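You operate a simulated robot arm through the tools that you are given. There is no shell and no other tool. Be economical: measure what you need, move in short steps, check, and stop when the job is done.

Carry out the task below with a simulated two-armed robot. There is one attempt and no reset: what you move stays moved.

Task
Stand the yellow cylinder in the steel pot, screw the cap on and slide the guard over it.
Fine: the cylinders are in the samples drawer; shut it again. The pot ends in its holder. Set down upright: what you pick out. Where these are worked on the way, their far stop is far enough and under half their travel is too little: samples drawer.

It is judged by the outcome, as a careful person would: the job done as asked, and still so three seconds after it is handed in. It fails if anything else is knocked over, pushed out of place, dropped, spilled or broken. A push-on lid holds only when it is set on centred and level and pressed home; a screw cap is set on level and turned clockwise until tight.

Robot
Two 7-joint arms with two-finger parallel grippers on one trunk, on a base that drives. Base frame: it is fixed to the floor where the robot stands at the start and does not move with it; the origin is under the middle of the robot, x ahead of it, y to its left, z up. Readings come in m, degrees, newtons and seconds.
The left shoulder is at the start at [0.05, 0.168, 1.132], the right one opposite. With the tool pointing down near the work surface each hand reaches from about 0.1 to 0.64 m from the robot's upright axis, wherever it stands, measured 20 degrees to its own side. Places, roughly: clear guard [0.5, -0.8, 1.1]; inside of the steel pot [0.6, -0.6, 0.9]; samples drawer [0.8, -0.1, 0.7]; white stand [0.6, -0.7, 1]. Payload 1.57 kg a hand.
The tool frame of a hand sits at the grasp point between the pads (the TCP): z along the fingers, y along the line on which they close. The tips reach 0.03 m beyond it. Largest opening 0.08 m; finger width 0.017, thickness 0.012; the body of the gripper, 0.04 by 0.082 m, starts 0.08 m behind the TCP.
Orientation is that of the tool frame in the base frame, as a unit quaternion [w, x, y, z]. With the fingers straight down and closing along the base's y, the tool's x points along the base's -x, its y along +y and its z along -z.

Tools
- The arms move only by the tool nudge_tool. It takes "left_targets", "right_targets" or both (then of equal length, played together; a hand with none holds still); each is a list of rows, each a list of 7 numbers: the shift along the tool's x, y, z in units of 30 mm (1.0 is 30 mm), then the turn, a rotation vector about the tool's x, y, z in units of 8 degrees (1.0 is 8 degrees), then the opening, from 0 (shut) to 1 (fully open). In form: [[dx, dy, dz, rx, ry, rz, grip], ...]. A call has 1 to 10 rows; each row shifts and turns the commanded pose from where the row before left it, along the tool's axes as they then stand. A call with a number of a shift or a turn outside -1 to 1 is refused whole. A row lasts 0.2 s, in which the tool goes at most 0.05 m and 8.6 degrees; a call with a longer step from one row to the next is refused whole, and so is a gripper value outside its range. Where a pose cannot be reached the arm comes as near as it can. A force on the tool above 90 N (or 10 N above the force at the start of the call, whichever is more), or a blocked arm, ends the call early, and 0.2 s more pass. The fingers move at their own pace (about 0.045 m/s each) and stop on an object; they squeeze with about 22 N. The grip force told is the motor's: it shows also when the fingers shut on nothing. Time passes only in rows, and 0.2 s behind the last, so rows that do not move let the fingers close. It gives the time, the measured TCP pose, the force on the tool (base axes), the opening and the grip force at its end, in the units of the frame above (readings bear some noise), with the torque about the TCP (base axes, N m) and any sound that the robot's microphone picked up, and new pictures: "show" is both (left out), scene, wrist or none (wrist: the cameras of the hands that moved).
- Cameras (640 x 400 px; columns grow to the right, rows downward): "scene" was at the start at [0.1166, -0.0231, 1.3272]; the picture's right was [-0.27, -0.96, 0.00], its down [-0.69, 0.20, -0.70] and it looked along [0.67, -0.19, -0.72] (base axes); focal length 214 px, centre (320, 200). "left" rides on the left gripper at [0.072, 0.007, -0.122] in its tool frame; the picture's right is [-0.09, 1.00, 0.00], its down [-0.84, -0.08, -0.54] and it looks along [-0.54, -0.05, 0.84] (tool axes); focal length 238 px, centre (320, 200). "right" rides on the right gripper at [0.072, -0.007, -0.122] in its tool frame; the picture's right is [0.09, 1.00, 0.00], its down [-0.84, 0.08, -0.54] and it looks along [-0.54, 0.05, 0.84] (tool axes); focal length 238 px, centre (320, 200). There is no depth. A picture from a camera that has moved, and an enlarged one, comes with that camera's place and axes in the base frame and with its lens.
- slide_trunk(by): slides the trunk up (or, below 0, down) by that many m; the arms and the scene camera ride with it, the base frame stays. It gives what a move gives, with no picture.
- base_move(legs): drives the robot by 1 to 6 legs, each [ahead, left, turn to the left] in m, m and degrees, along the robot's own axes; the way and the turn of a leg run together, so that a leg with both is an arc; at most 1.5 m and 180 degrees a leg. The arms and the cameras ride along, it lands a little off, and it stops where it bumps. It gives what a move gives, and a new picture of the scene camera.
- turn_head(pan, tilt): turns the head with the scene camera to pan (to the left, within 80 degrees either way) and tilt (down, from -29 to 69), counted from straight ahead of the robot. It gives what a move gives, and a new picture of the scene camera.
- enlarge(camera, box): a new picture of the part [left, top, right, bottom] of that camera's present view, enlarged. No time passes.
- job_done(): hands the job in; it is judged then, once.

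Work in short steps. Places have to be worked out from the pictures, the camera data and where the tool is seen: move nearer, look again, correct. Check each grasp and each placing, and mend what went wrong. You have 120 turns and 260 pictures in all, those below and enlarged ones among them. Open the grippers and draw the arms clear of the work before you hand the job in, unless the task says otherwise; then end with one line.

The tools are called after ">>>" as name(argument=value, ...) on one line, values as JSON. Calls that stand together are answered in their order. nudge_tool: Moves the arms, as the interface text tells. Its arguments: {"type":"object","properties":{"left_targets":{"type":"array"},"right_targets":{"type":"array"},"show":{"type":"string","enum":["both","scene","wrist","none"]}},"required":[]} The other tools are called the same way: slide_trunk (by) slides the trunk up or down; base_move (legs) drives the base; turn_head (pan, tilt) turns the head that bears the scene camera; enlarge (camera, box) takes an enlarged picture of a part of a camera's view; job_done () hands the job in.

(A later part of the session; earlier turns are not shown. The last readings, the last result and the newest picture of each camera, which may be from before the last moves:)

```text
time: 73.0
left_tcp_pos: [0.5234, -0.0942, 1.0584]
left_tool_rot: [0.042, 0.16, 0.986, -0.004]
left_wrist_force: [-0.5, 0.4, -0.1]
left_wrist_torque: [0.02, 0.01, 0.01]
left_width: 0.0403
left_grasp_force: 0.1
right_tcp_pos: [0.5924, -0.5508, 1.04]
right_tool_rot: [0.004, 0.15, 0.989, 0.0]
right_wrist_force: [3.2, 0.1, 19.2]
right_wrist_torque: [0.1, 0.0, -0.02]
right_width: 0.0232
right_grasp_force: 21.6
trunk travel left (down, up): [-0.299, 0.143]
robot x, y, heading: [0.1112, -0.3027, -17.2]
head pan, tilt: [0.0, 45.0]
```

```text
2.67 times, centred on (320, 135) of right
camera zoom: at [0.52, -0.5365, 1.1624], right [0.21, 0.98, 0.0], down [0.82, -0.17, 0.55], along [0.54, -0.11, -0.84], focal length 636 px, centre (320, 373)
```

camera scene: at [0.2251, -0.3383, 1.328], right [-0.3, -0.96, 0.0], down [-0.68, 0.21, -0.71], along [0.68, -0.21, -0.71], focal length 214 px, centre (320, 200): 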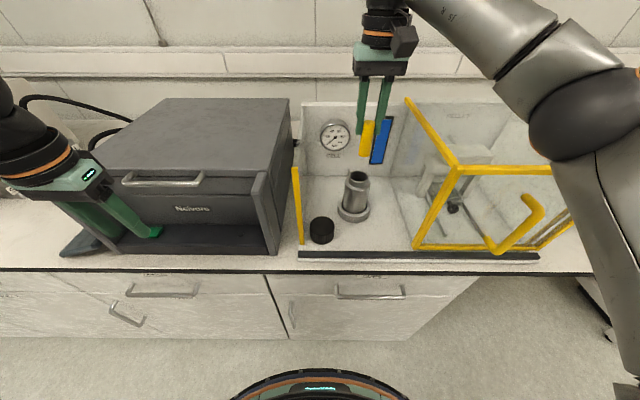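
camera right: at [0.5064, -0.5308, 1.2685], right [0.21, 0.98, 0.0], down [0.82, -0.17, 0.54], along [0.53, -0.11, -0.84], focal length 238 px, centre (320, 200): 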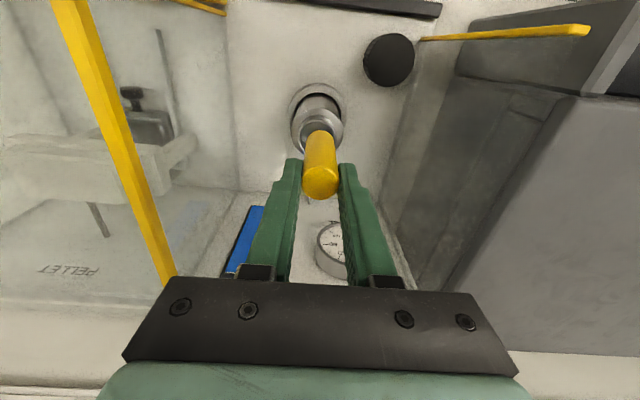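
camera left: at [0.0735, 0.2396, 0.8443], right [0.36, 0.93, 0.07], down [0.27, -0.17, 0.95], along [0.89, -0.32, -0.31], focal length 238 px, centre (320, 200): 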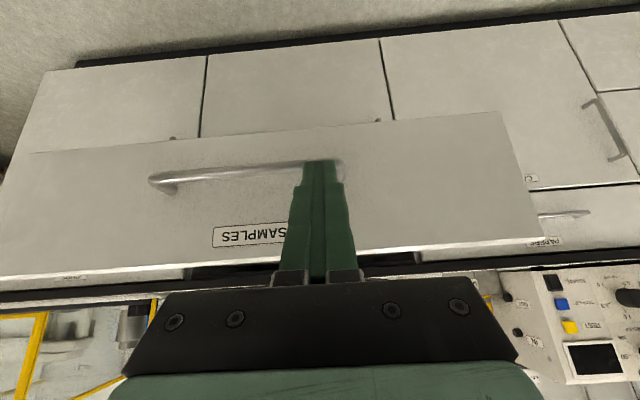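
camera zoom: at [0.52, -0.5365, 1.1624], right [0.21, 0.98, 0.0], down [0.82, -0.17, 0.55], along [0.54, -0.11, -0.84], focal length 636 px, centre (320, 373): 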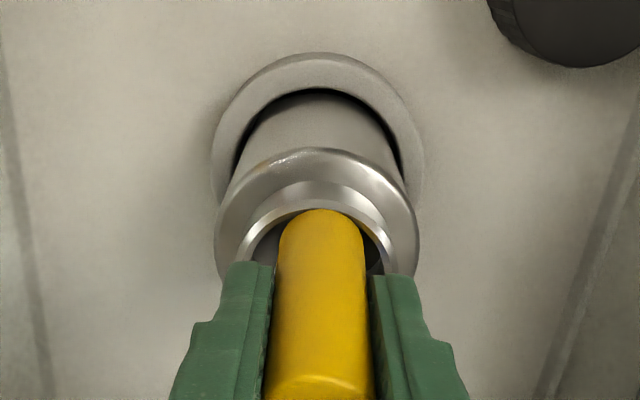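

A 19 N contact and the cylinder slid ~2 cm up in the grip: its bottom caught the front rim at z≈0.987. I lift 20 mm, move 7 mm further ahead, and look.

>>> nudge_tool(right_targets=[[0, 0, -0.6, 0, 0, 0, 0], [-0.23, 0, 0, 0, 0, 0, 0], [0, 0, 0, 0, 0, 0, 0]], show="none")

>>> enlarge(camera="scene", box=[330, 130, 400, 190])

>>> enlarge(camera="right", box=[240, 60, 400, 210])

```text
time: 73.8
left_tcp_pos: [0.525, -0.0958, 1.0569]
left_tool_rot: [0.041, 0.159, 0.986, -0.003]
left_wrist_force: [0.3, 0.2, 0.9]
left_wrist_torque: [-0.01, 0.0, -0.03]
left_width: 0.0397
left_grasp_force: 0.0
right_tcp_pos: [0.5988, -0.5543, 1.0564]
right_tool_rot: [0.001, 0.149, 0.989, 0.0]
right_wrist_force: [0.1, -0.5, -0.2]
right_wrist_torque: [0.02, -0.04, 0.01]
right_width: 0.0231
right_grasp_force: 22.0
trunk travel left (down, up): [-0.299, 0.143]
robot x, y, heading: [0.1082, -0.2991, -17.3]
head pan, tilt: [0.0, 45.0]
```

```text
6.67 times, centred on (365, 160) of scene
camera zoom: at [0.2248, -0.3384, 1.328], right [-0.3, -0.96, 0.0], down [-0.68, 0.21, -0.71], along [0.68, -0.21, -0.71], focal length 1430 px, centre (20, 467)
```

zoom: 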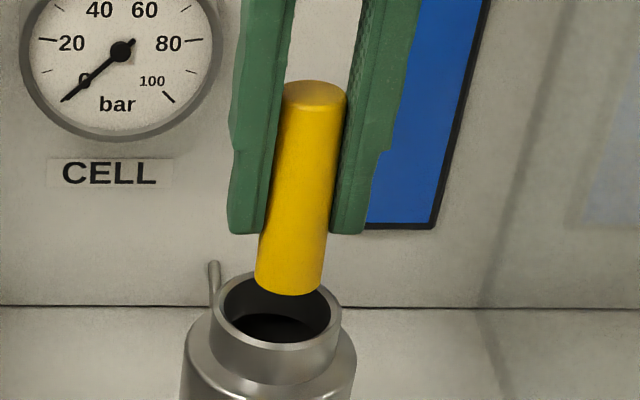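

```text
2.67 times, centred on (320, 135) of right
camera zoom: at [0.5271, -0.5402, 1.1796], right [0.21, 0.98, 0.0], down [0.82, -0.17, 0.54], along [0.53, -0.11, -0.84], focal length 636 px, centre (320, 373)
```

zoom: 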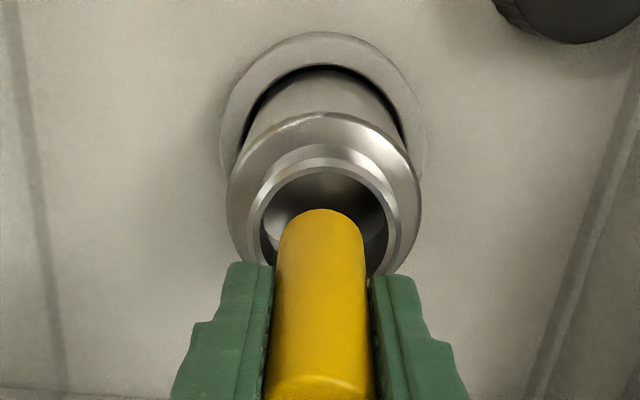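

The mouth is at n≈0.736, z≈0.987 and the hand is now over it. I lower slowly 30 mm and watch the force.

>>> nudge_tool(right_targets=[[0, -0.03, 0.3, 0, 0, 0, 0], [0, 0, 0.3, 0, 0, 0, 0], [0, 0, 0.3, 0, 0, 0, 0]], show="none")

>>> enlarge(camera="scene", box=[330, 130, 400, 190])

>>> enlarge(camera="right", box=[240, 60, 400, 210])

```text
time: 74.6
left_tcp_pos: [0.5247, -0.0955, 1.0579]
left_tool_rot: [0.041, 0.158, 0.987, -0.002]
left_wrist_force: [0.2, 0.4, 1.1]
left_wrist_torque: [0.0, 0.02, 0.0]
left_width: 0.0401
left_grasp_force: 0.2
right_tcp_pos: [0.6, -0.557, 1.031]
right_tool_rot: [0.0, 0.15, 0.989, 0.0]
right_wrist_force: [0.0, 0.5, -0.3]
right_wrist_torque: [0.01, 0.02, -0.04]
right_width: 0.0234
right_grasp_force: 21.7
trunk travel left (down, up): [-0.299, 0.143]
robot x, y, heading: [0.1079, -0.2994, -16.9]
head pan, tilt: [0.0, 45.0]
```

```text
6.67 times, centred on (365, 160) of scene
camera zoom: at [0.225, -0.3385, 1.328], right [-0.3, -0.96, 0.0], down [-0.68, 0.21, -0.71], along [0.68, -0.21, -0.71], focal length 1430 px, centre (20, 467)
```

zoom: 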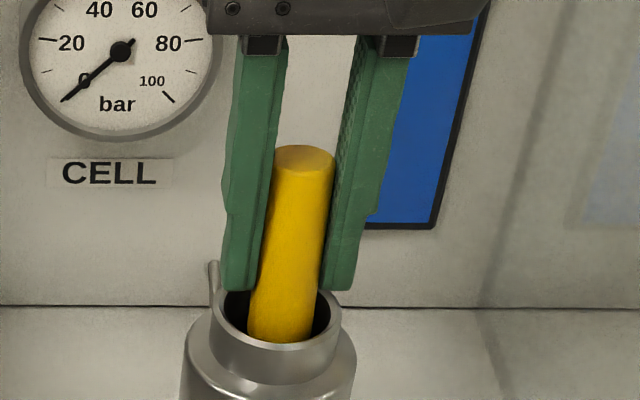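

```text
2.67 times, centred on (320, 135) of right
camera zoom: at [0.5284, -0.5412, 1.1533], right [0.21, 0.98, 0.0], down [0.82, -0.17, 0.54], along [0.53, -0.11, -0.84], focal length 636 px, centre (320, 373)
```

zoom: 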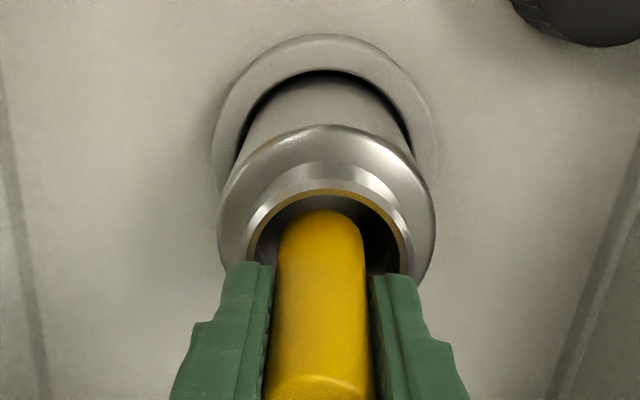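

No contact force; the cylinder is inside the mouth. I lower until the tips nearly reach the rim, then release.

>>> nudge_tool(right_targets=[[0, 0, 0.15, 0, 0, 0, 0], [0, 0, 0.15, 0, 0, 0, 0], [0, 0, 0, 0, 0, 0, 0], [0, 0, 0, 0, 0, 0, 0.45], [0, 0, 0, 0, 0, 0, 0.45], [0, 0, 0, 0, 0, 0, 0.45]], show="none")

>>> enlarge(camera="scene", box=[330, 130, 400, 190])

>>> enlarge(camera="right", box=[240, 60, 400, 210])

```text
time: 76.0
left_tcp_pos: [0.5246, -0.0949, 1.0584]
left_tool_rot: [0.041, 0.158, 0.986, -0.002]
left_wrist_force: [-0.2, 0.4, -0.6]
left_wrist_torque: [0.03, -0.04, 0.01]
left_width: 0.0401
left_grasp_force: 0.1
right_tcp_pos: [0.6025, -0.5547, 1.021]
right_tool_rot: [0.001, 0.15, 0.989, 0.0]
right_wrist_force: [-0.5, -0.5, -0.4]
right_wrist_torque: [0.01, 0.01, -0.02]
right_width: 0.0358
right_grasp_force: 0.0
trunk travel left (down, up): [-0.299, 0.143]
robot x, y, heading: [0.1115, -0.3023, -17.4]
head pan, tilt: [0.0, 45.0]
```

```text
6.67 times, centred on (365, 160) of scene
camera zoom: at [0.2249, -0.3384, 1.328], right [-0.3, -0.96, 0.0], down [-0.68, 0.21, -0.71], along [0.68, -0.21, -0.71], focal length 1430 px, centre (20, 467)
```

zoom: 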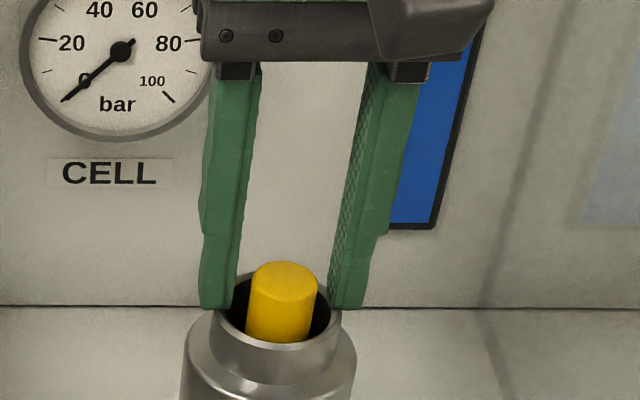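

```text
2.67 times, centred on (320, 135) of right
camera zoom: at [0.5289, -0.5404, 1.1441], right [0.21, 0.98, 0.0], down [0.82, -0.17, 0.54], along [0.53, -0.11, -0.84], focal length 636 px, centre (320, 373)
```

zoom: 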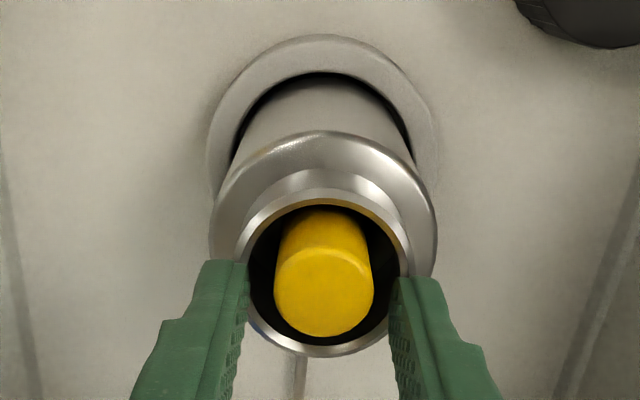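

The cylinder dropped in but its top seems at or above the rim. I raise the hand clear and look again.

>>> nudge_tool(right_targets=[[0, 0, -0.5, 0, 0, 0, 0.6], [0, 0, -1, 0, 0, 0, 0.6], [0, 0, -1, 0, 0, 0, 0.6], [0, 0, -1, 0, 0, 0, 0.6]], show="none")

>>> enlarge(camera="scene", box=[330, 140, 400, 215])

>>> enlarge(camera="right", box=[240, 60, 400, 210])

```text
time: 77.0
left_tcp_pos: [0.5248, -0.0953, 1.0586]
left_tool_rot: [0.041, 0.159, 0.986, -0.003]
left_wrist_force: [0.6, 0.6, 0.1]
left_wrist_torque: [0.0, 0.01, 0.02]
left_width: 0.04
left_grasp_force: 0.1
right_tcp_pos: [0.6005, -0.5574, 1.1269]
right_tool_rot: [0.0, 0.149, 0.989, -0.001]
right_wrist_force: [0.8, 0.5, 0.5]
right_wrist_torque: [-0.01, -0.01, -0.02]
right_width: 0.0481
right_grasp_force: 0.2
trunk travel left (down, up): [-0.299, 0.143]
robot x, y, heading: [0.1075, -0.3059, -17.2]
head pan, tilt: [0.0, 45.0]
```

```text
5.33 times, centred on (365, 178) of scene
camera zoom: at [0.2247, -0.3381, 1.328], right [-0.3, -0.96, 0.0], down [-0.68, 0.21, -0.71], along [0.68, -0.21, -0.71], focal length 1144 px, centre (80, 320)
```

zoom: 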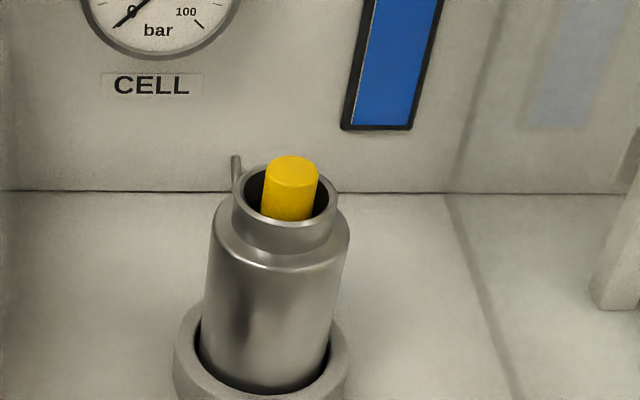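

```text
2.67 times, centred on (320, 135) of right
camera zoom: at [0.5274, -0.5417, 1.2496], right [0.21, 0.98, 0.0], down [0.82, -0.17, 0.54], along [0.53, -0.11, -0.84], focal length 636 px, centre (320, 373)
```

zoom: 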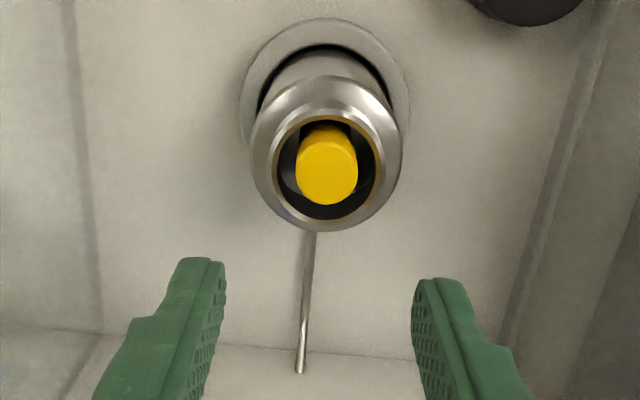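

The cylinder stands upright and centred in the pot. Now I measure the black cap and the fixed pane beside it.

>>> enlarge(camera="scene", box=[280, 150, 400, 270])

>>> enlarge(camera="right", box=[260, 0, 520, 150])

```text
3.33 times, centred on (340, 210) of scene
camera zoom: at [0.2247, -0.3381, 1.328], right [-0.3, -0.96, 0.0], down [-0.68, 0.21, -0.71], along [0.68, -0.21, -0.71], focal length 715 px, centre (253, 167)
```

zoom: 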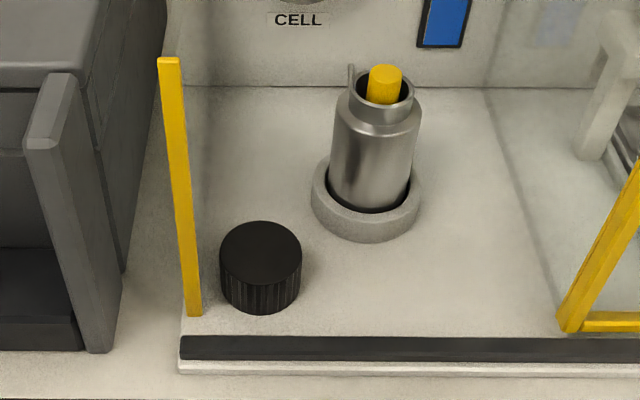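

```text
2.46 times, centred on (390, 75) of right
camera zoom: at [0.5274, -0.5417, 1.2496], right [0.21, 0.98, 0.0], down [0.82, -0.17, 0.54], along [0.53, -0.11, -0.84], focal length 587 px, centre (148, 508)
```

zoom: 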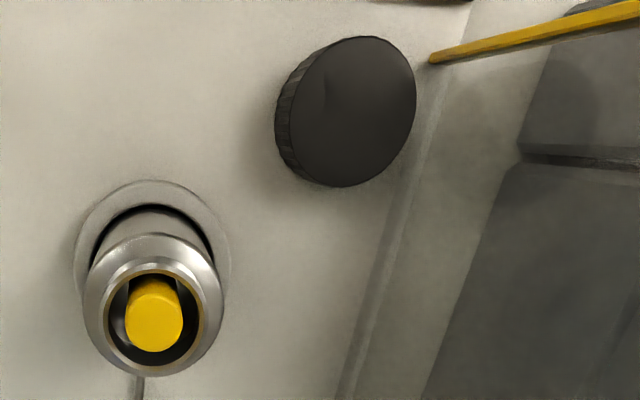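

Cap top centre at (0.651, −0.261, z 0.9035), ~62 mm wide and close to the fixed pane, so I grip it along the ahead axis. I move above it and turn the hand −90°, leaving full room for clockwise turning later.

>>> nudge_tool(right_targets=[[0.74, 0.76, 0, 0, 0, 0, 0.9], [0.74, 0.76, 0, 0, 0, 0, 0.9], [0.74, 0.76, 0, 0, 0, 0, 0.9], [0.73, 0.75, 0, 0, 0, -1, 0.9], [0, 0, 0, 0, 0, -1, 0.9], [0, 0, 0, 0, 0, -1, 0.9], [0, 0, 0, 0, 0, -1, 0.9], [0, 0, 0, 0, 0, -1, 0.9], [0, 0, 0, 0, 0, -1, 0.9], [0, 0, 0, 0, 0, -1, 0.9]], show="none")

>>> nudge_tool(right_targets=[[0, 0, 0, 0, 0, -1, 0.9], [0, 0, 0, 0, 0, -1, 0.9], [0, 0, 0, 0, 0, -1, 0.9], [0, 0, 0, 0, 0, -1, 0.9], [0, 0, 0, 0, 0, -0.25, 0.9], [0, 0, 0, 0, 0, 0, 0.9]], show="both")

```text
time: 79.2
left_tcp_pos: [0.5248, -0.0952, 1.0582]
left_tool_rot: [0.041, 0.159, 0.986, -0.002]
left_wrist_force: [0.0, 0.4, -0.5]
left_wrist_torque: [0.0, -0.01, 0.0]
left_width: 0.0401
left_grasp_force: 0.1
right_tcp_pos: [0.543, -0.4422, 1.1272]
right_tool_rot: [0.001, -0.333, 0.943, -0.001]
right_wrist_force: [-0.2, -0.4, -0.9]
right_wrist_torque: [-0.03, 0.0, -0.02]
right_width: 0.0718
right_grasp_force: 0.0
trunk travel left (down, up): [-0.299, 0.143]
robot x, y, heading: [0.1091, -0.3021, -17.0]
head pan, tilt: [0.0, 45.0]
```

```text
time: 80.6
left_tcp_pos: [0.5239, -0.0951, 1.0575]
left_tool_rot: [0.041, 0.159, 0.986, -0.002]
left_wrist_force: [0.3, 0.0, -0.2]
left_wrist_torque: [-0.01, 0.01, 0.02]
left_width: 0.04
left_grasp_force: 0.0
right_tcp_pos: [0.5432, -0.4424, 1.1277]
right_tool_rot: [0.001, -0.349, 0.937, 0.0]
right_wrist_force: [0.0, 0.5, 0.6]
right_wrist_torque: [0.03, -0.02, -0.01]
right_width: 0.0721
right_grasp_force: 0.0
right hand out of reach, approached as far as the arm can: row 1, 2, 3, 4
trunk travel left (down, up): [-0.299, 0.143]
robot x, y, heading: [0.1052, -0.3005, -17.0]
head pan, tilt: [0.0, 45.0]
camera scene: at [0.2249, -0.3384, 1.328], right [-0.3, -0.96, 0.0], down [-0.68, 0.21, -0.71], along [0.68, -0.21, -0.71], focal length 214 px, centre (320, 200)
camera right: at [0.4915, -0.4946, 1.2497], right [-0.72, 0.69, 0.0], down [0.58, 0.61, 0.54], along [0.38, 0.39, -0.84], focal length 238 px, centre (320, 200)
```

scene: 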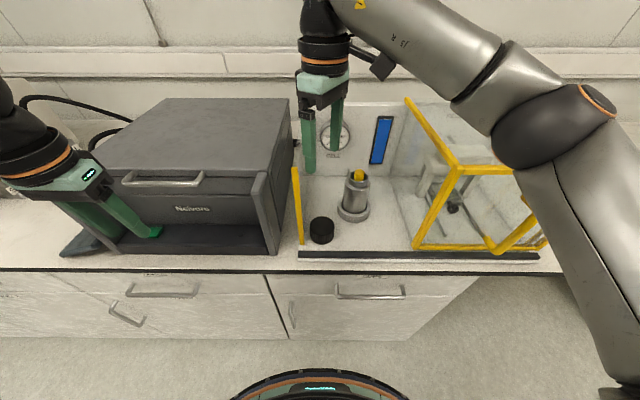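
right: 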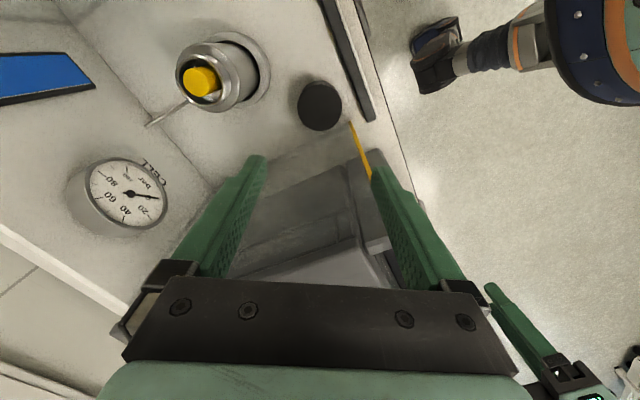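

The wrist limit leaves the hand at −58°, which still clears the pane and leaves more clockwise range. The cap is 5 mm off in tool x; I correct and descend part way.

>>> nudge_tool(right_targets=[[0.16, -0.08, 0.9, 0, 0, 0, 0.95], [0, 0, 0.9, 0, 0, 0, 0.95], [0, 0, 0.9, 0, 0, 0, 0.95], [0, 0, 0.9, 0, 0, 0, 0.95], [0, 0, 0.9, 0, 0, 0, 0.95], [0, 0, 0.9, 0, 0, 0, 0.95]], show="both")

```text
time: 82.0
left_tcp_pos: [0.5261, -0.0949, 1.0571]
left_tool_rot: [0.041, 0.158, 0.987, -0.002]
left_wrist_force: [0.5, -0.4, 0.1]
left_wrist_torque: [-0.02, -0.03, 0.03]
left_width: 0.04
left_grasp_force: 0.1
right_tcp_pos: [0.5407, -0.4454, 0.9626]
right_tool_rot: [0.001, -0.349, 0.937, -0.001]
right_wrist_force: [0.5, 0.1, 0.7]
right_wrist_torque: [-0.04, 0.0, 0.0]
right_width: 0.076
right_grasp_force: 0.1
trunk travel left (down, up): [-0.299, 0.143]
robot x, y, heading: [0.111, -0.3019, -17.2]
head pan, tilt: [0.0, 45.0]
camera scene: at [0.225, -0.3385, 1.3281], right [-0.3, -0.96, 0.0], down [-0.68, 0.21, -0.71], along [0.68, -0.21, -0.71], focal length 214 px, centre (320, 200)
camera right: at [0.489, -0.4985, 1.0862], right [-0.72, 0.69, 0.0], down [0.58, 0.6, 0.54], along [0.38, 0.39, -0.84], focal length 238 px, centre (320, 200)
```

scene: 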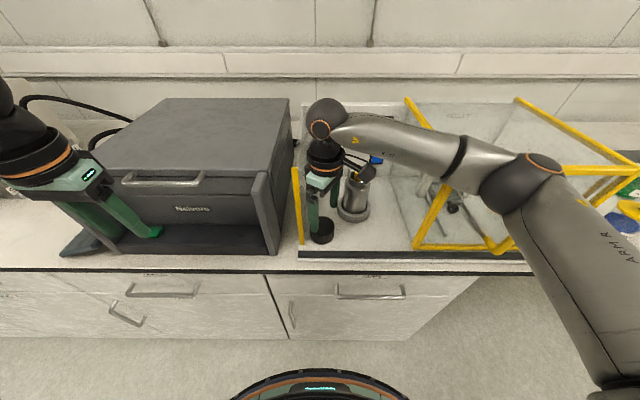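
right: 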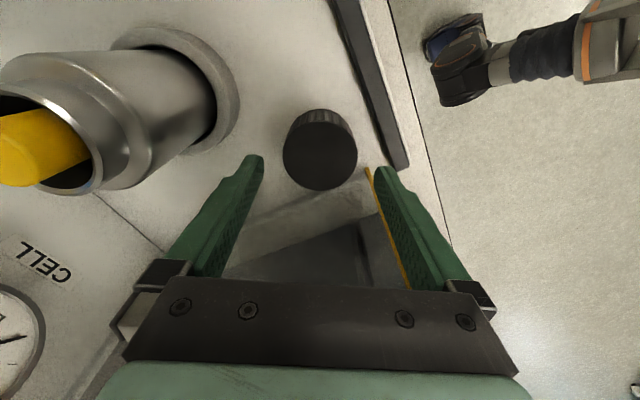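

Centred on the cap with ~8 mm margin to the pane. Descend 54 mm and close.

>>> nudge_tool(right_targets=[[0, 0, 0.6, 0, 0, 0, 0.95], [0, 0, 0.6, 0, 0, 0, 0.95], [0, 0, 0.6, 0, 0, 0, 0.95], [0, 0, 0, 0, 0, 0, 0.0], [0, 0, 0, 0, 0, 0, 0.0], [0, 0, 0, 0, 0, 0, 0.0]], show="both")

```text
time: 83.4
left_tcp_pos: [0.5199, -0.091, 1.058]
left_tool_rot: [0.044, 0.158, 0.986, -0.005]
left_wrist_force: [0.2, 0.1, 1.0]
left_wrist_torque: [-0.02, 0.01, 0.01]
left_width: 0.0398
left_grasp_force: 0.1
right_tcp_pos: [0.5385, -0.442, 0.9127]
right_tool_rot: [0.001, -0.35, 0.937, -0.003]
right_wrist_force: [0.6, -1.3, 9.5]
right_wrist_torque: [-0.04, -0.07, 0.1]
right_width: 0.061
right_grasp_force: 21.5
trunk travel left (down, up): [-0.299, 0.143]
robot x, y, heading: [0.1097, -0.3015, -17.3]
head pan, tilt: [0.0, 45.0]
camera scene: at [0.2199, -0.333, 1.3287], right [-0.3, -0.96, 0.0], down [-0.67, 0.21, -0.71], along [0.68, -0.21, -0.7], focal length 214 px, centre (320, 200)
camera right: at [0.4853, -0.4945, 1.0367], right [-0.72, 0.69, -0.01], down [0.58, 0.61, 0.54], along [0.38, 0.39, -0.84], focal length 238 px, centre (320, 200)
```

scene: 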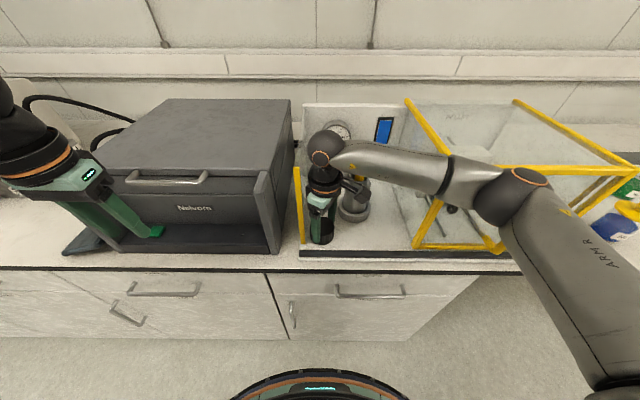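
right: 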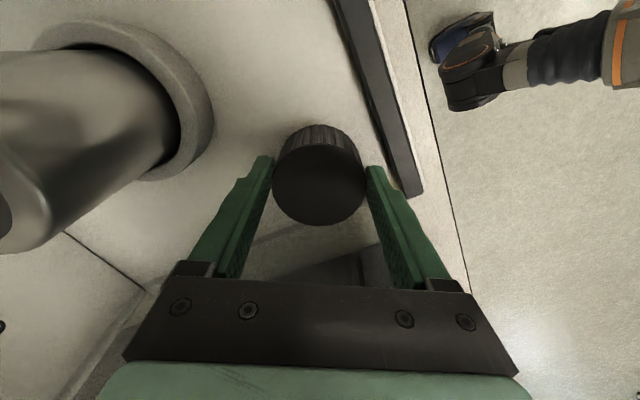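

Cap gripped (61 mm). A small body shift suggests the arm brushed something, so I lift and check the scene.

>>> nudge_tool(right_targets=[[0, 0, -0.5, 0, 0, 0, 0], [0, 0, -0.8, 0, 0, 0, 0], [0, 0, -1, 0, 0, 0, 0], [0, 0, -1, 0, 0, 0, 0], [0, 0, -1, 0, 0, 0, 0], [0, 0, -1, 0, 0, 0, 0], [0, 0, -0.7, 0, 0, 0, 0]], show="both")

```text
time: 85.0
left_tcp_pos: [0.5243, -0.095, 1.0575]
left_tool_rot: [0.041, 0.159, 0.986, -0.004]
left_wrist_force: [0.1, -0.5, -0.5]
left_wrist_torque: [0.03, 0.01, -0.01]
left_width: 0.04
left_grasp_force: 0.0
right_tcp_pos: [0.542, -0.4461, 1.0911]
right_tool_rot: [0.001, -0.347, 0.938, -0.001]
right_wrist_force: [0.2, -0.1, -0.6]
right_wrist_torque: [0.04, -0.03, -0.02]
right_width: 0.061
right_grasp_force: 21.6
trunk travel left (down, up): [-0.299, 0.143]
robot x, y, heading: [0.1064, -0.3007, -17.1]
head pan, tilt: [0.0, 45.0]
camera scene: at [0.2248, -0.3383, 1.328], right [-0.3, -0.96, 0.0], down [-0.68, 0.21, -0.71], along [0.68, -0.21, -0.71], focal length 214 px, centre (320, 200)
camera right: at [0.491, -0.4989, 1.2141], right [-0.72, 0.69, 0.0], down [0.58, 0.6, 0.54], along [0.38, 0.39, -0.84], focal length 238 px, centre (320, 200)
```

scene: 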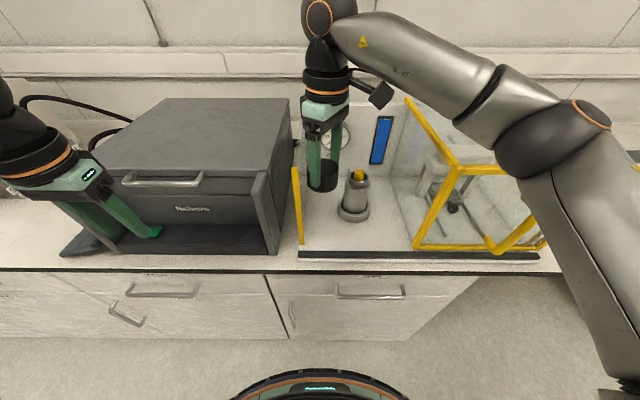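
right: 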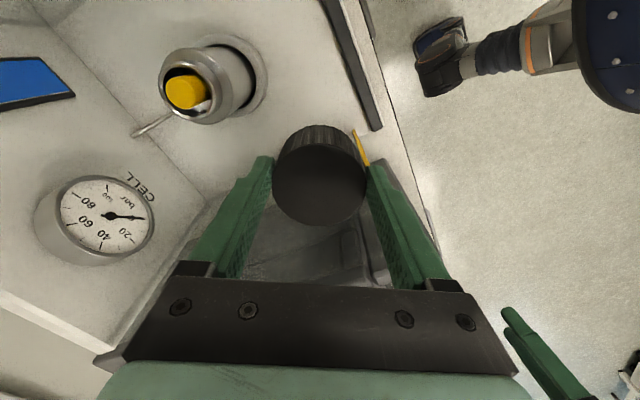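

Cap is held level; guard is unmoved. I carry the cap over the pot mouth and check centring.

>>> nudge_tool(right_targets=[[0.18, -0.79, 0, 0, 0, 0, 0], [0.18, -0.79, 0, 0, 0, 0, 0], [0.18, -0.79, 0, 0, 0, 0, 0], [0.18, -0.79, 0, 0, 0, 0, 0], [0.17, -0.8, 0, 0, 0, 0, 0], [0, 0, 0, 0, 0, 0, 0]], show="both")

>>> enlarge(camera="scene", box=[310, 100, 410, 220])

```text
time: 86.4
left_tcp_pos: [0.5249, -0.0949, 1.057]
left_tool_rot: [0.041, 0.159, 0.986, -0.002]
left_wrist_force: [0.2, -0.8, -0.3]
left_wrist_torque: [-0.01, -0.02, 0.06]
left_width: 0.0401
left_grasp_force: 0.1
right_tcp_pos: [0.5277, -0.5092, 1.0809]
right_tool_rot: [0.0, -0.347, 0.938, 0.0]
right_wrist_force: [0.7, -0.1, -1.0]
right_wrist_torque: [0.03, 0.0, 0.03]
right_width: 0.0613
right_grasp_force: 21.7
right hand out of reach, approached as far as the arm can: row 1, 2, 3, 4, 5
trunk travel left (down, up): [-0.299, 0.143]
robot x, y, heading: [0.105, -0.3, -17.3]
head pan, tilt: [0.0, 45.0]
camera scene: at [0.225, -0.3383, 1.328], right [-0.3, -0.96, 0.0], down [-0.68, 0.21, -0.71], along [0.68, -0.21, -0.71], focal length 214 px, centre (320, 200)
camera right: at [0.476, -0.561, 1.2047], right [-0.72, 0.7, 0.0], down [0.58, 0.6, 0.54], along [0.38, 0.39, -0.84], focal length 238 px, centre (320, 200)
```

scene: 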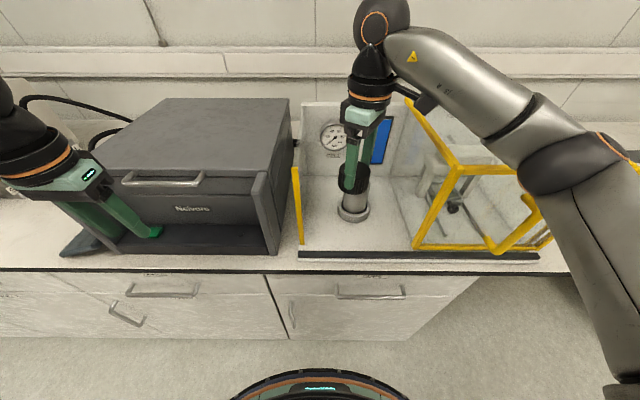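
right: 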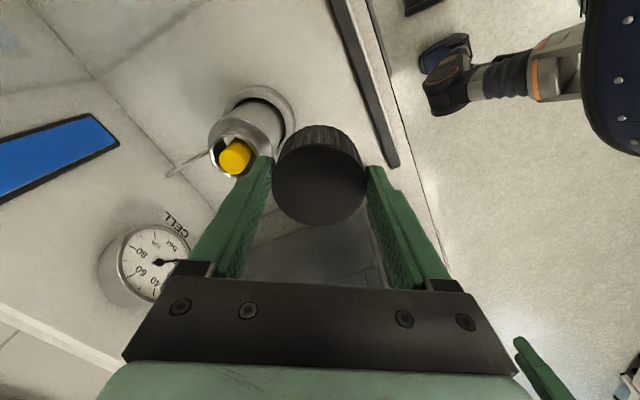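

```text
3.33 times, centred on (360, 160) of scene
camera zoom: at [0.225, -0.3383, 1.328], right [-0.3, -0.96, 0.0], down [-0.68, 0.21, -0.71], along [0.68, -0.21, -0.71], focal length 715 px, centre (187, 333)
```

zoom: 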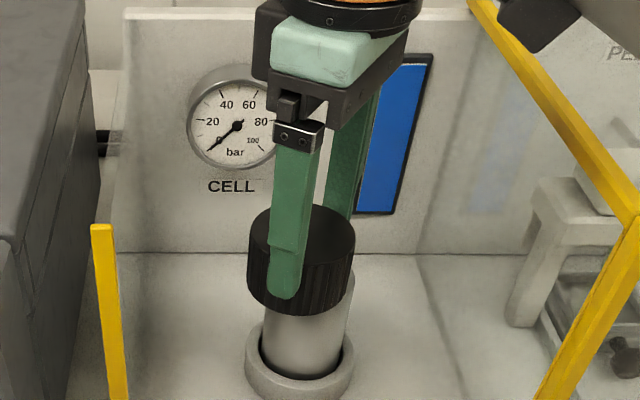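

The wrist limit stopped it short. I turn the hand back +24° while raising 12 mm, then go over the pot.

>>> nudge_tool(right_targets=[[0, 0, -0.4, 0, 0, 1, 0], [0, 0, 0, 0, 0, 1, 0], [0, 0, 0, 0, 0, 1, 0], [-0.62, -0.7, 0, 0, 0, 0, 0], [-0.62, -0.7, 0, 0, 0, 0, 0], [-0.61, -0.69, 0, 0, 0, 0, 0], [0, 0, 0, 0, 0, 0, 0]], show="wrist")

>>> enlarge(camera="scene", box=[310, 100, 410, 220])

```text
time: 88.0
left_tcp_pos: [0.524, -0.0953, 1.0572]
left_tool_rot: [0.041, 0.158, 0.987, -0.002]
left_wrist_force: [0.3, -0.3, -0.6]
left_wrist_torque: [0.0, 0.01, -0.02]
left_width: 0.04
left_grasp_force: 0.0
right_tcp_pos: [0.6021, -0.5542, 1.0951]
right_tool_rot: [0.001, -0.147, 0.989, 0.0]
right_wrist_force: [-0.8, -0.8, -0.9]
right_wrist_torque: [0.0, -0.03, 0.02]
right_width: 0.0608
right_grasp_force: 21.1
trunk travel left (down, up): [-0.299, 0.143]
robot x, y, heading: [0.1113, -0.3014, -17.1]
head pan, tilt: [0.0, 45.0]
camera right: at [0.5336, -0.5817, 1.2179], right [-0.38, 0.93, 0.0], down [0.78, 0.32, 0.54], along [0.5, 0.2, -0.84], focal length 238 px, centre (320, 200)
```

right: 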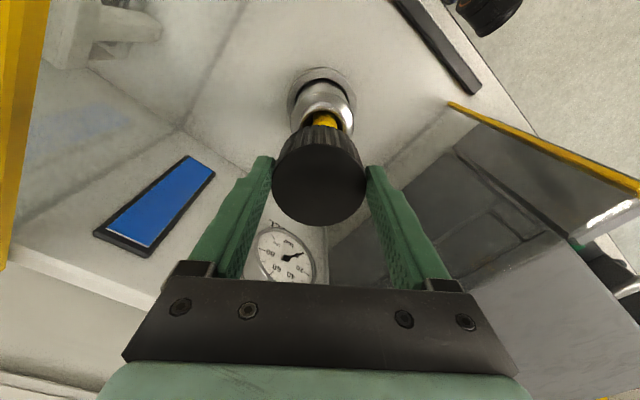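

```text
3.33 times, centred on (360, 160) of scene
camera zoom: at [0.2249, -0.3385, 1.328], right [-0.3, -0.96, 0.0], down [-0.68, 0.21, -0.71], along [0.68, -0.21, -0.71], focal length 715 px, centre (187, 333)
```

zoom: 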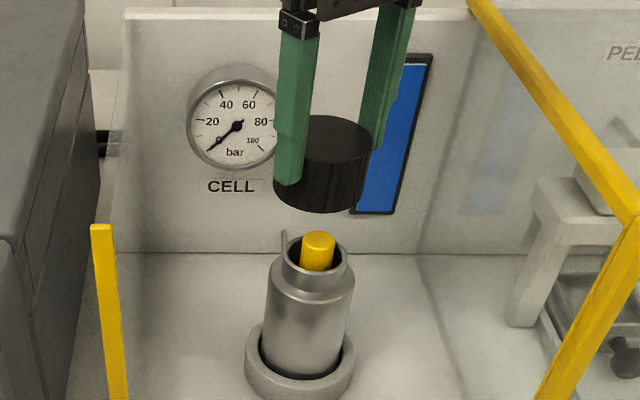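

I zoom in both views to measure cap versus mouth alignment.

>>> enlarge(camera="right", box=[260, 50, 390, 150])

>>> enlarge(camera="scene", box=[340, 130, 380, 190])

```text
4.00 times, centred on (325, 100) of right
camera zoom: at [0.5336, -0.5817, 1.2179], right [-0.38, 0.93, 0.0], down [0.78, 0.32, 0.54], along [0.5, 0.2, -0.84], focal length 953 px, centre (300, 600)
```

zoom: 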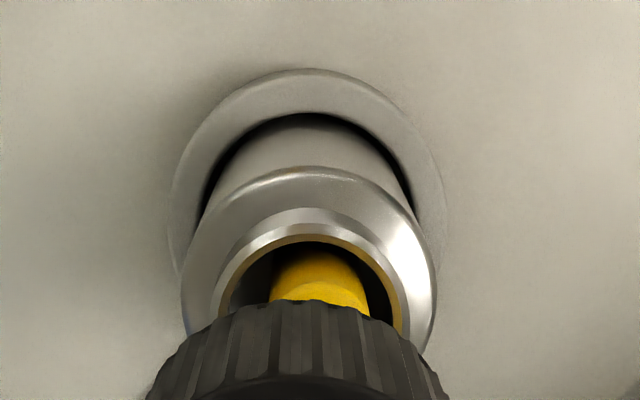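

```text
6.67 times, centred on (360, 160) of scene
camera zoom: at [0.2249, -0.3385, 1.328], right [-0.3, -0.96, 0.0], down [-0.68, 0.21, -0.71], along [0.68, -0.21, -0.71], focal length 1430 px, centre (53, 467)
```

zoom: 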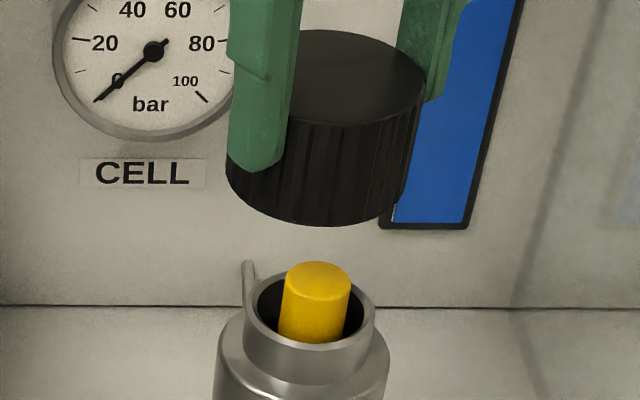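

Cap is within ~2 mm of the mouth axis. I make the small correction and lower 45 mm gently.

>>> nudge_tool(right_targets=[[0.04, 0.03, 0.4, 0, 0, 0, 0], [0, 0, 0.4, 0, 0, 0, 0], [0, 0, 0.4, 0, 0, 0, 0], [0, 0, 0.3, 0, 0, 0, 0], [0, 0, 0, 0, 0, 0, 0]], show="none")

>>> enlarge(camera="scene", box=[340, 130, 380, 190])

>>> enlarge(camera="right", box=[260, 50, 390, 150])

```text
time: 89.2
left_tcp_pos: [0.5257, -0.0952, 1.0573]
left_tool_rot: [0.042, 0.159, 0.986, -0.003]
left_wrist_force: [-0.1, -0.2, 0.2]
left_wrist_torque: [-0.02, 0.0, 0.01]
left_width: 0.0402
left_grasp_force: 0.0
right_tcp_pos: [0.5986, -0.5537, 1.0501]
right_tool_rot: [0.0, -0.146, 0.989, 0.0]
right_wrist_force: [0.3, -0.3, -0.5]
right_wrist_torque: [0.03, -0.02, -0.01]
right_width: 0.061
right_grasp_force: 22.2
trunk travel left (down, up): [-0.299, 0.143]
robot x, y, heading: [0.1151, -0.2992, -17.2]
head pan, tilt: [0.0, 45.0]
```

```text
6.67 times, centred on (360, 160) of scene
camera zoom: at [0.2249, -0.3384, 1.328], right [-0.3, -0.96, 0.0], down [-0.68, 0.21, -0.71], along [0.68, -0.21, -0.71], focal length 1430 px, centre (53, 467)
```

zoom: 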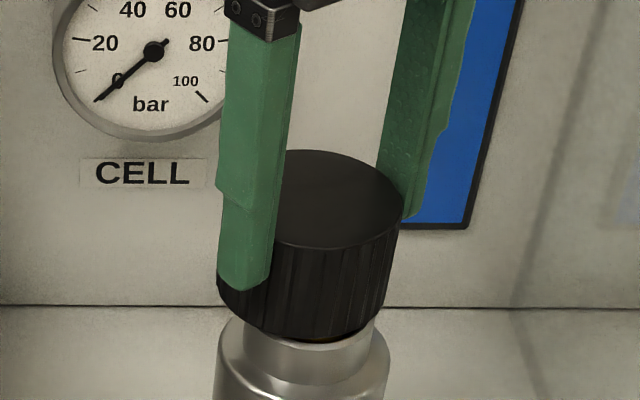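

```text
4.00 times, centred on (325, 100) of right
camera zoom: at [0.531, -0.581, 1.1714], right [-0.38, 0.93, 0.0], down [0.78, 0.32, 0.54], along [0.5, 0.2, -0.84], focal length 953 px, centre (300, 600)
```

zoom: 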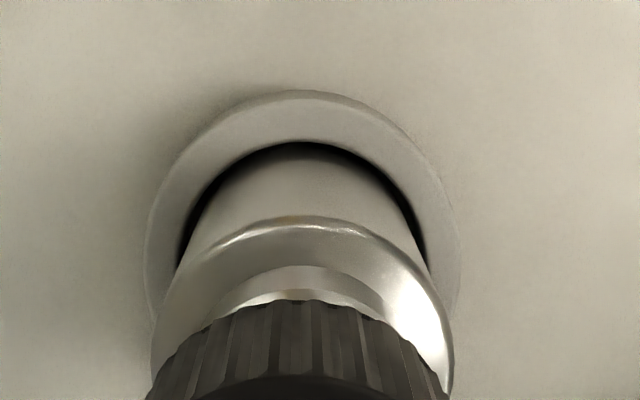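

Well centred in both views, no contact yet. I lower further in small steps, watching force.

>>> nudge_tool(right_targets=[[0, 0, 0.2, 0, 0, 0, 0], [0, 0, 0.2, 0, 0, 0, 0]], show="none")

>>> nudge_tool(right_targets=[[0, 0, 0.1, 0, 0, 0, 0], [0, 0, 0, 0, 0, 0, 0]], show="none")

```text
time: 89.8
left_tcp_pos: [0.5233, -0.0943, 1.0576]
left_tool_rot: [0.043, 0.159, 0.986, -0.003]
left_wrist_force: [-0.1, -0.5, -0.3]
left_wrist_torque: [-0.01, -0.03, -0.02]
left_width: 0.0402
left_grasp_force: 0.1
right_tcp_pos: [0.5988, -0.5522, 1.0415]
right_tool_rot: [0.006, -0.144, 0.989, 0.0]
right_wrist_force: [4.9, -1.5, 25.8]
right_wrist_torque: [0.08, 0.05, 0.06]
right_width: 0.0613
right_grasp_force: 22.2
trunk travel left (down, up): [-0.299, 0.143]
robot x, y, heading: [0.1085, -0.2984, -17.3]
head pan, tilt: [0.0, 45.0]
```

```text
time: 90.4
left_tcp_pos: [0.5227, -0.0945, 1.0579]
left_tool_rot: [0.042, 0.159, 0.986, -0.003]
left_wrist_force: [-0.5, -0.6, -0.2]
left_wrist_torque: [0.01, 0.01, 0.0]
left_width: 0.0398
left_grasp_force: 0.1
right_tcp_pos: [0.5985, -0.552, 1.0379]
right_tool_rot: [0.005, -0.146, 0.989, -0.001]
right_wrist_force: [6.3, 1.7, 26.2]
right_wrist_torque: [0.09, -0.07, 0.03]
right_width: 0.0613
right_grasp_force: 22.6
trunk travel left (down, up): [-0.299, 0.143]
robot x, y, heading: [0.1124, -0.3, -17.1]
head pan, tilt: [0.0, 45.0]
```

Contact at TCP z≈1.042; force stays at 26 N, maybe the cap slips in the grip. I look before turning.

>>> enlarge(camera="scene", box=[330, 130, 390, 205])

>>> enlarge(camera="right", box=[240, 50, 400, 250])

```text
5.33 times, centred on (360, 168) of scene
camera zoom: at [0.2235, -0.337, 1.3283], right [-0.3, -0.96, 0.0], down [-0.67, 0.21, -0.71], along [0.68, -0.21, -0.71], focal length 1144 px, centre (107, 373)
```

zoom: 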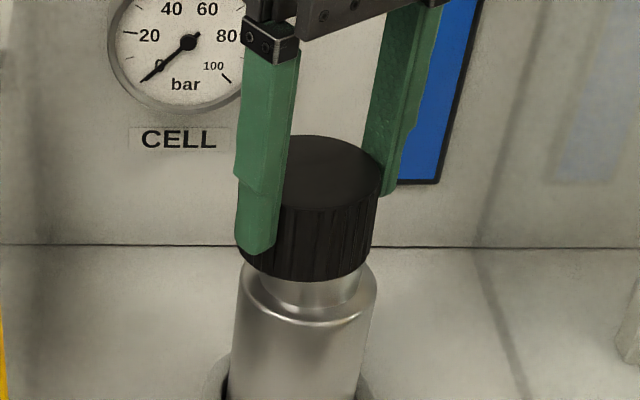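

```text
2.00 times, centred on (320, 150) of right
camera zoom: at [0.5294, -0.5797, 1.1596], right [-0.38, 0.93, 0.0], down [0.77, 0.32, 0.55], along [0.51, 0.2, -0.84], focal length 477 px, centre (320, 300)
```

zoom: 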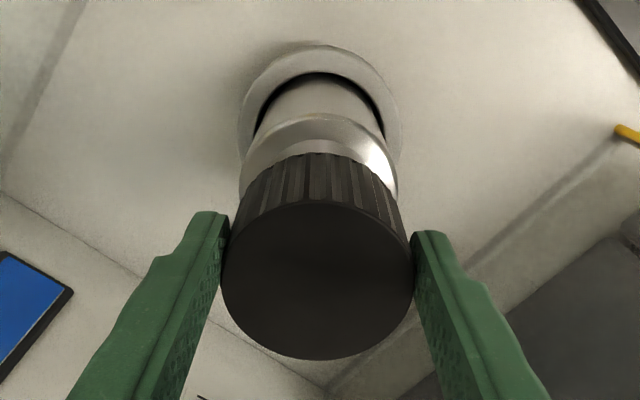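

Cap sits level on the neck. I start turning clockwise (+tool z), 80° with a slight downward feed.

>>> nudge_tool(right_targets=[[0, 0, 0, 0, 0, 1, 0], [0, 0, 0.02, 0, 0, 1, 0], [0, 0, 0.02, 0, 0, 1, 0], [0, 0, 0.02, 0, 0, 1, 0], [0, 0, 0.02, 0, 0, 1, 0], [0, 0, 0.02, 0, 0, 1, 0], [0, 0, 0.02, 0, 0, 1, 0], [0, 0, 0.02, 0, 0, 1, 0], [0, 0, 0.02, 0, 0, 1, 0], [0, 0, 0.02, 0, 0, 1, 0]], show="wrist")

>>> enlarge(camera="scene", box=[330, 130, 390, 205])

```text
time: 92.6
left_tcp_pos: [0.5248, -0.0952, 1.0576]
left_tool_rot: [0.041, 0.158, 0.987, -0.003]
left_wrist_force: [-0.2, 0.4, 0.1]
left_wrist_torque: [0.01, 0.02, -0.01]
left_width: 0.0399
left_grasp_force: 0.1
right_tcp_pos: [0.5987, -0.5527, 1.0285]
right_tool_rot: [0.001, 0.525, 0.851, 0.0]
right_wrist_force: [-1.1, 2.9, 0.8]
right_wrist_torque: [0.1, 0.04, 0.0]
right_width: 0.0608
right_grasp_force: 21.7
trunk travel left (down, up): [-0.299, 0.143]
robot x, y, heading: [0.1104, -0.3009, -17.3]
head pan, tilt: [0.0, 45.0]
camera right: at [0.5587, -0.492, 1.152], right [0.85, 0.53, 0.0], down [0.44, -0.71, 0.54], along [0.29, -0.46, -0.84], focal length 238 px, centre (320, 200)
```

right: 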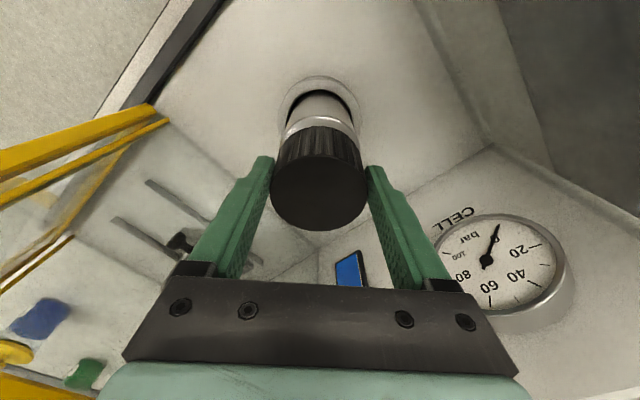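

```text
5.33 times, centred on (360, 168) of scene
camera zoom: at [0.2247, -0.3381, 1.3281], right [-0.3, -0.96, 0.0], down [-0.68, 0.21, -0.71], along [0.68, -0.21, -0.71], focal length 1144 px, centre (107, 373)
```

zoom: 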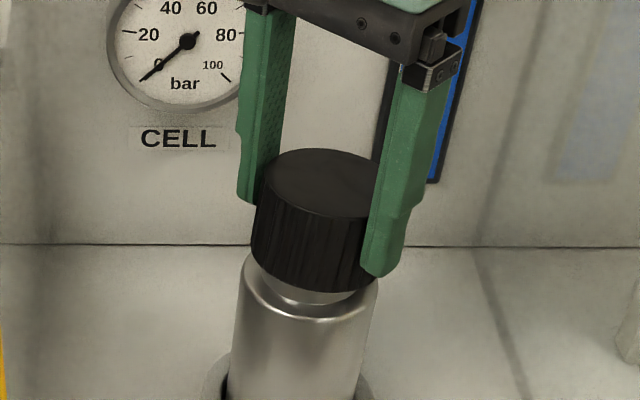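

The cap is threading down (TCP 1.0285, force gone). I continue clockwise.

>>> nudge_tool(right_targets=[[0, 0, 0.02, 0, 0, 1, 0], [0, 0, 0.02, 0, 0, 1, 0], [0, 0, 0.02, 0, 0, 1, 0], [0, 0, 0.02, 0, 0, 1, 0], [0, 0, 0.02, 0, 0, 1, 0], [0, 0, 0.02, 0, 0, 1, 0], [0, 0, 0.02, 0, 0, 1, 0], [0, 0, 0.02, 0, 0, 1, 0], [0, 0, 0.02, 0, 0, 1, 0], [0, 0, 0.02, 0, 0, 1, 0]], show="none")

>>> enlarge(camera="scene", box=[310, 90, 430, 215])

```text
time: 94.8
left_tcp_pos: [0.5247, -0.0945, 1.0574]
left_tool_rot: [0.042, 0.158, 0.987, -0.003]
left_wrist_force: [0.5, 0.6, 0.2]
left_wrist_torque: [-0.03, 0.06, 0.01]
left_width: 0.0402
left_grasp_force: 0.0
right_tcp_pos: [0.5995, -0.5528, 1.0223]
right_tool_rot: [0.001, 0.949, 0.314, 0.001]
right_wrist_force: [1.5, 1.6, 0.3]
right_wrist_torque: [0.06, -0.08, 0.0]
right_width: 0.0611
right_grasp_force: 21.6
trunk travel left (down, up): [-0.299, 0.143]
robot x, y, heading: [0.1085, -0.302, -17.2]
head pan, tilt: [0.0, 45.0]
```

```text
3.20 times, centred on (370, 152) of scene
camera zoom: at [0.2251, -0.3381, 1.328], right [-0.3, -0.96, 0.0], down [-0.68, 0.21, -0.71], along [0.68, -0.21, -0.71], focal length 686 px, centre (160, 352)
```

zoom: 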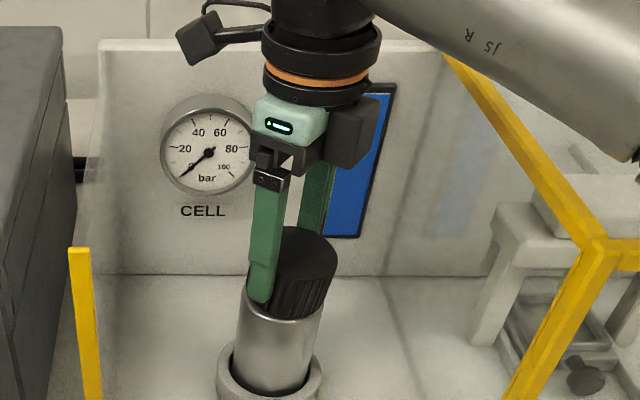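

I check the cap's seat closely before continuing.

>>> enlarge(camera="scene", box=[340, 150, 385, 205])

>>> enlarge(camera="right", box=[240, 50, 400, 250])

```text
7.27 times, centred on (362, 178) of scene
camera zoom: at [0.2251, -0.3381, 1.328], right [-0.3, -0.96, 0.0], down [-0.68, 0.21, -0.71], along [0.68, -0.21, -0.71], focal length 1560 px, centre (11, 364)
```

zoom: 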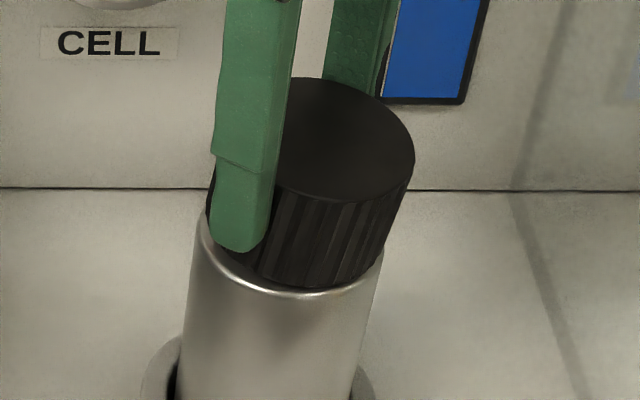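

```text
2.00 times, centred on (320, 150) of right
camera zoom: at [0.6525, -0.5053, 1.1452], right [0.67, -0.74, 0.0], down [-0.63, -0.56, 0.54], along [-0.4, -0.36, -0.84], focal length 477 px, centre (320, 300)
```

zoom: 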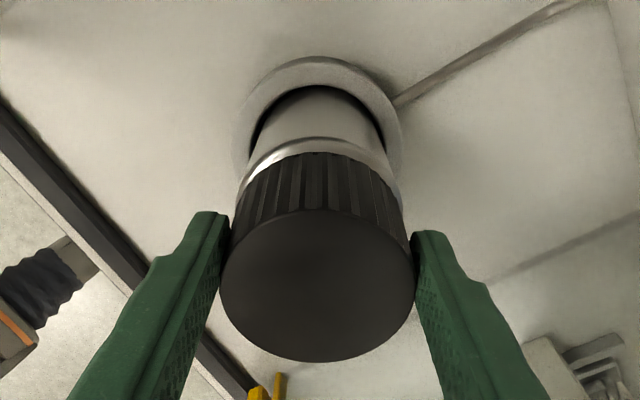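

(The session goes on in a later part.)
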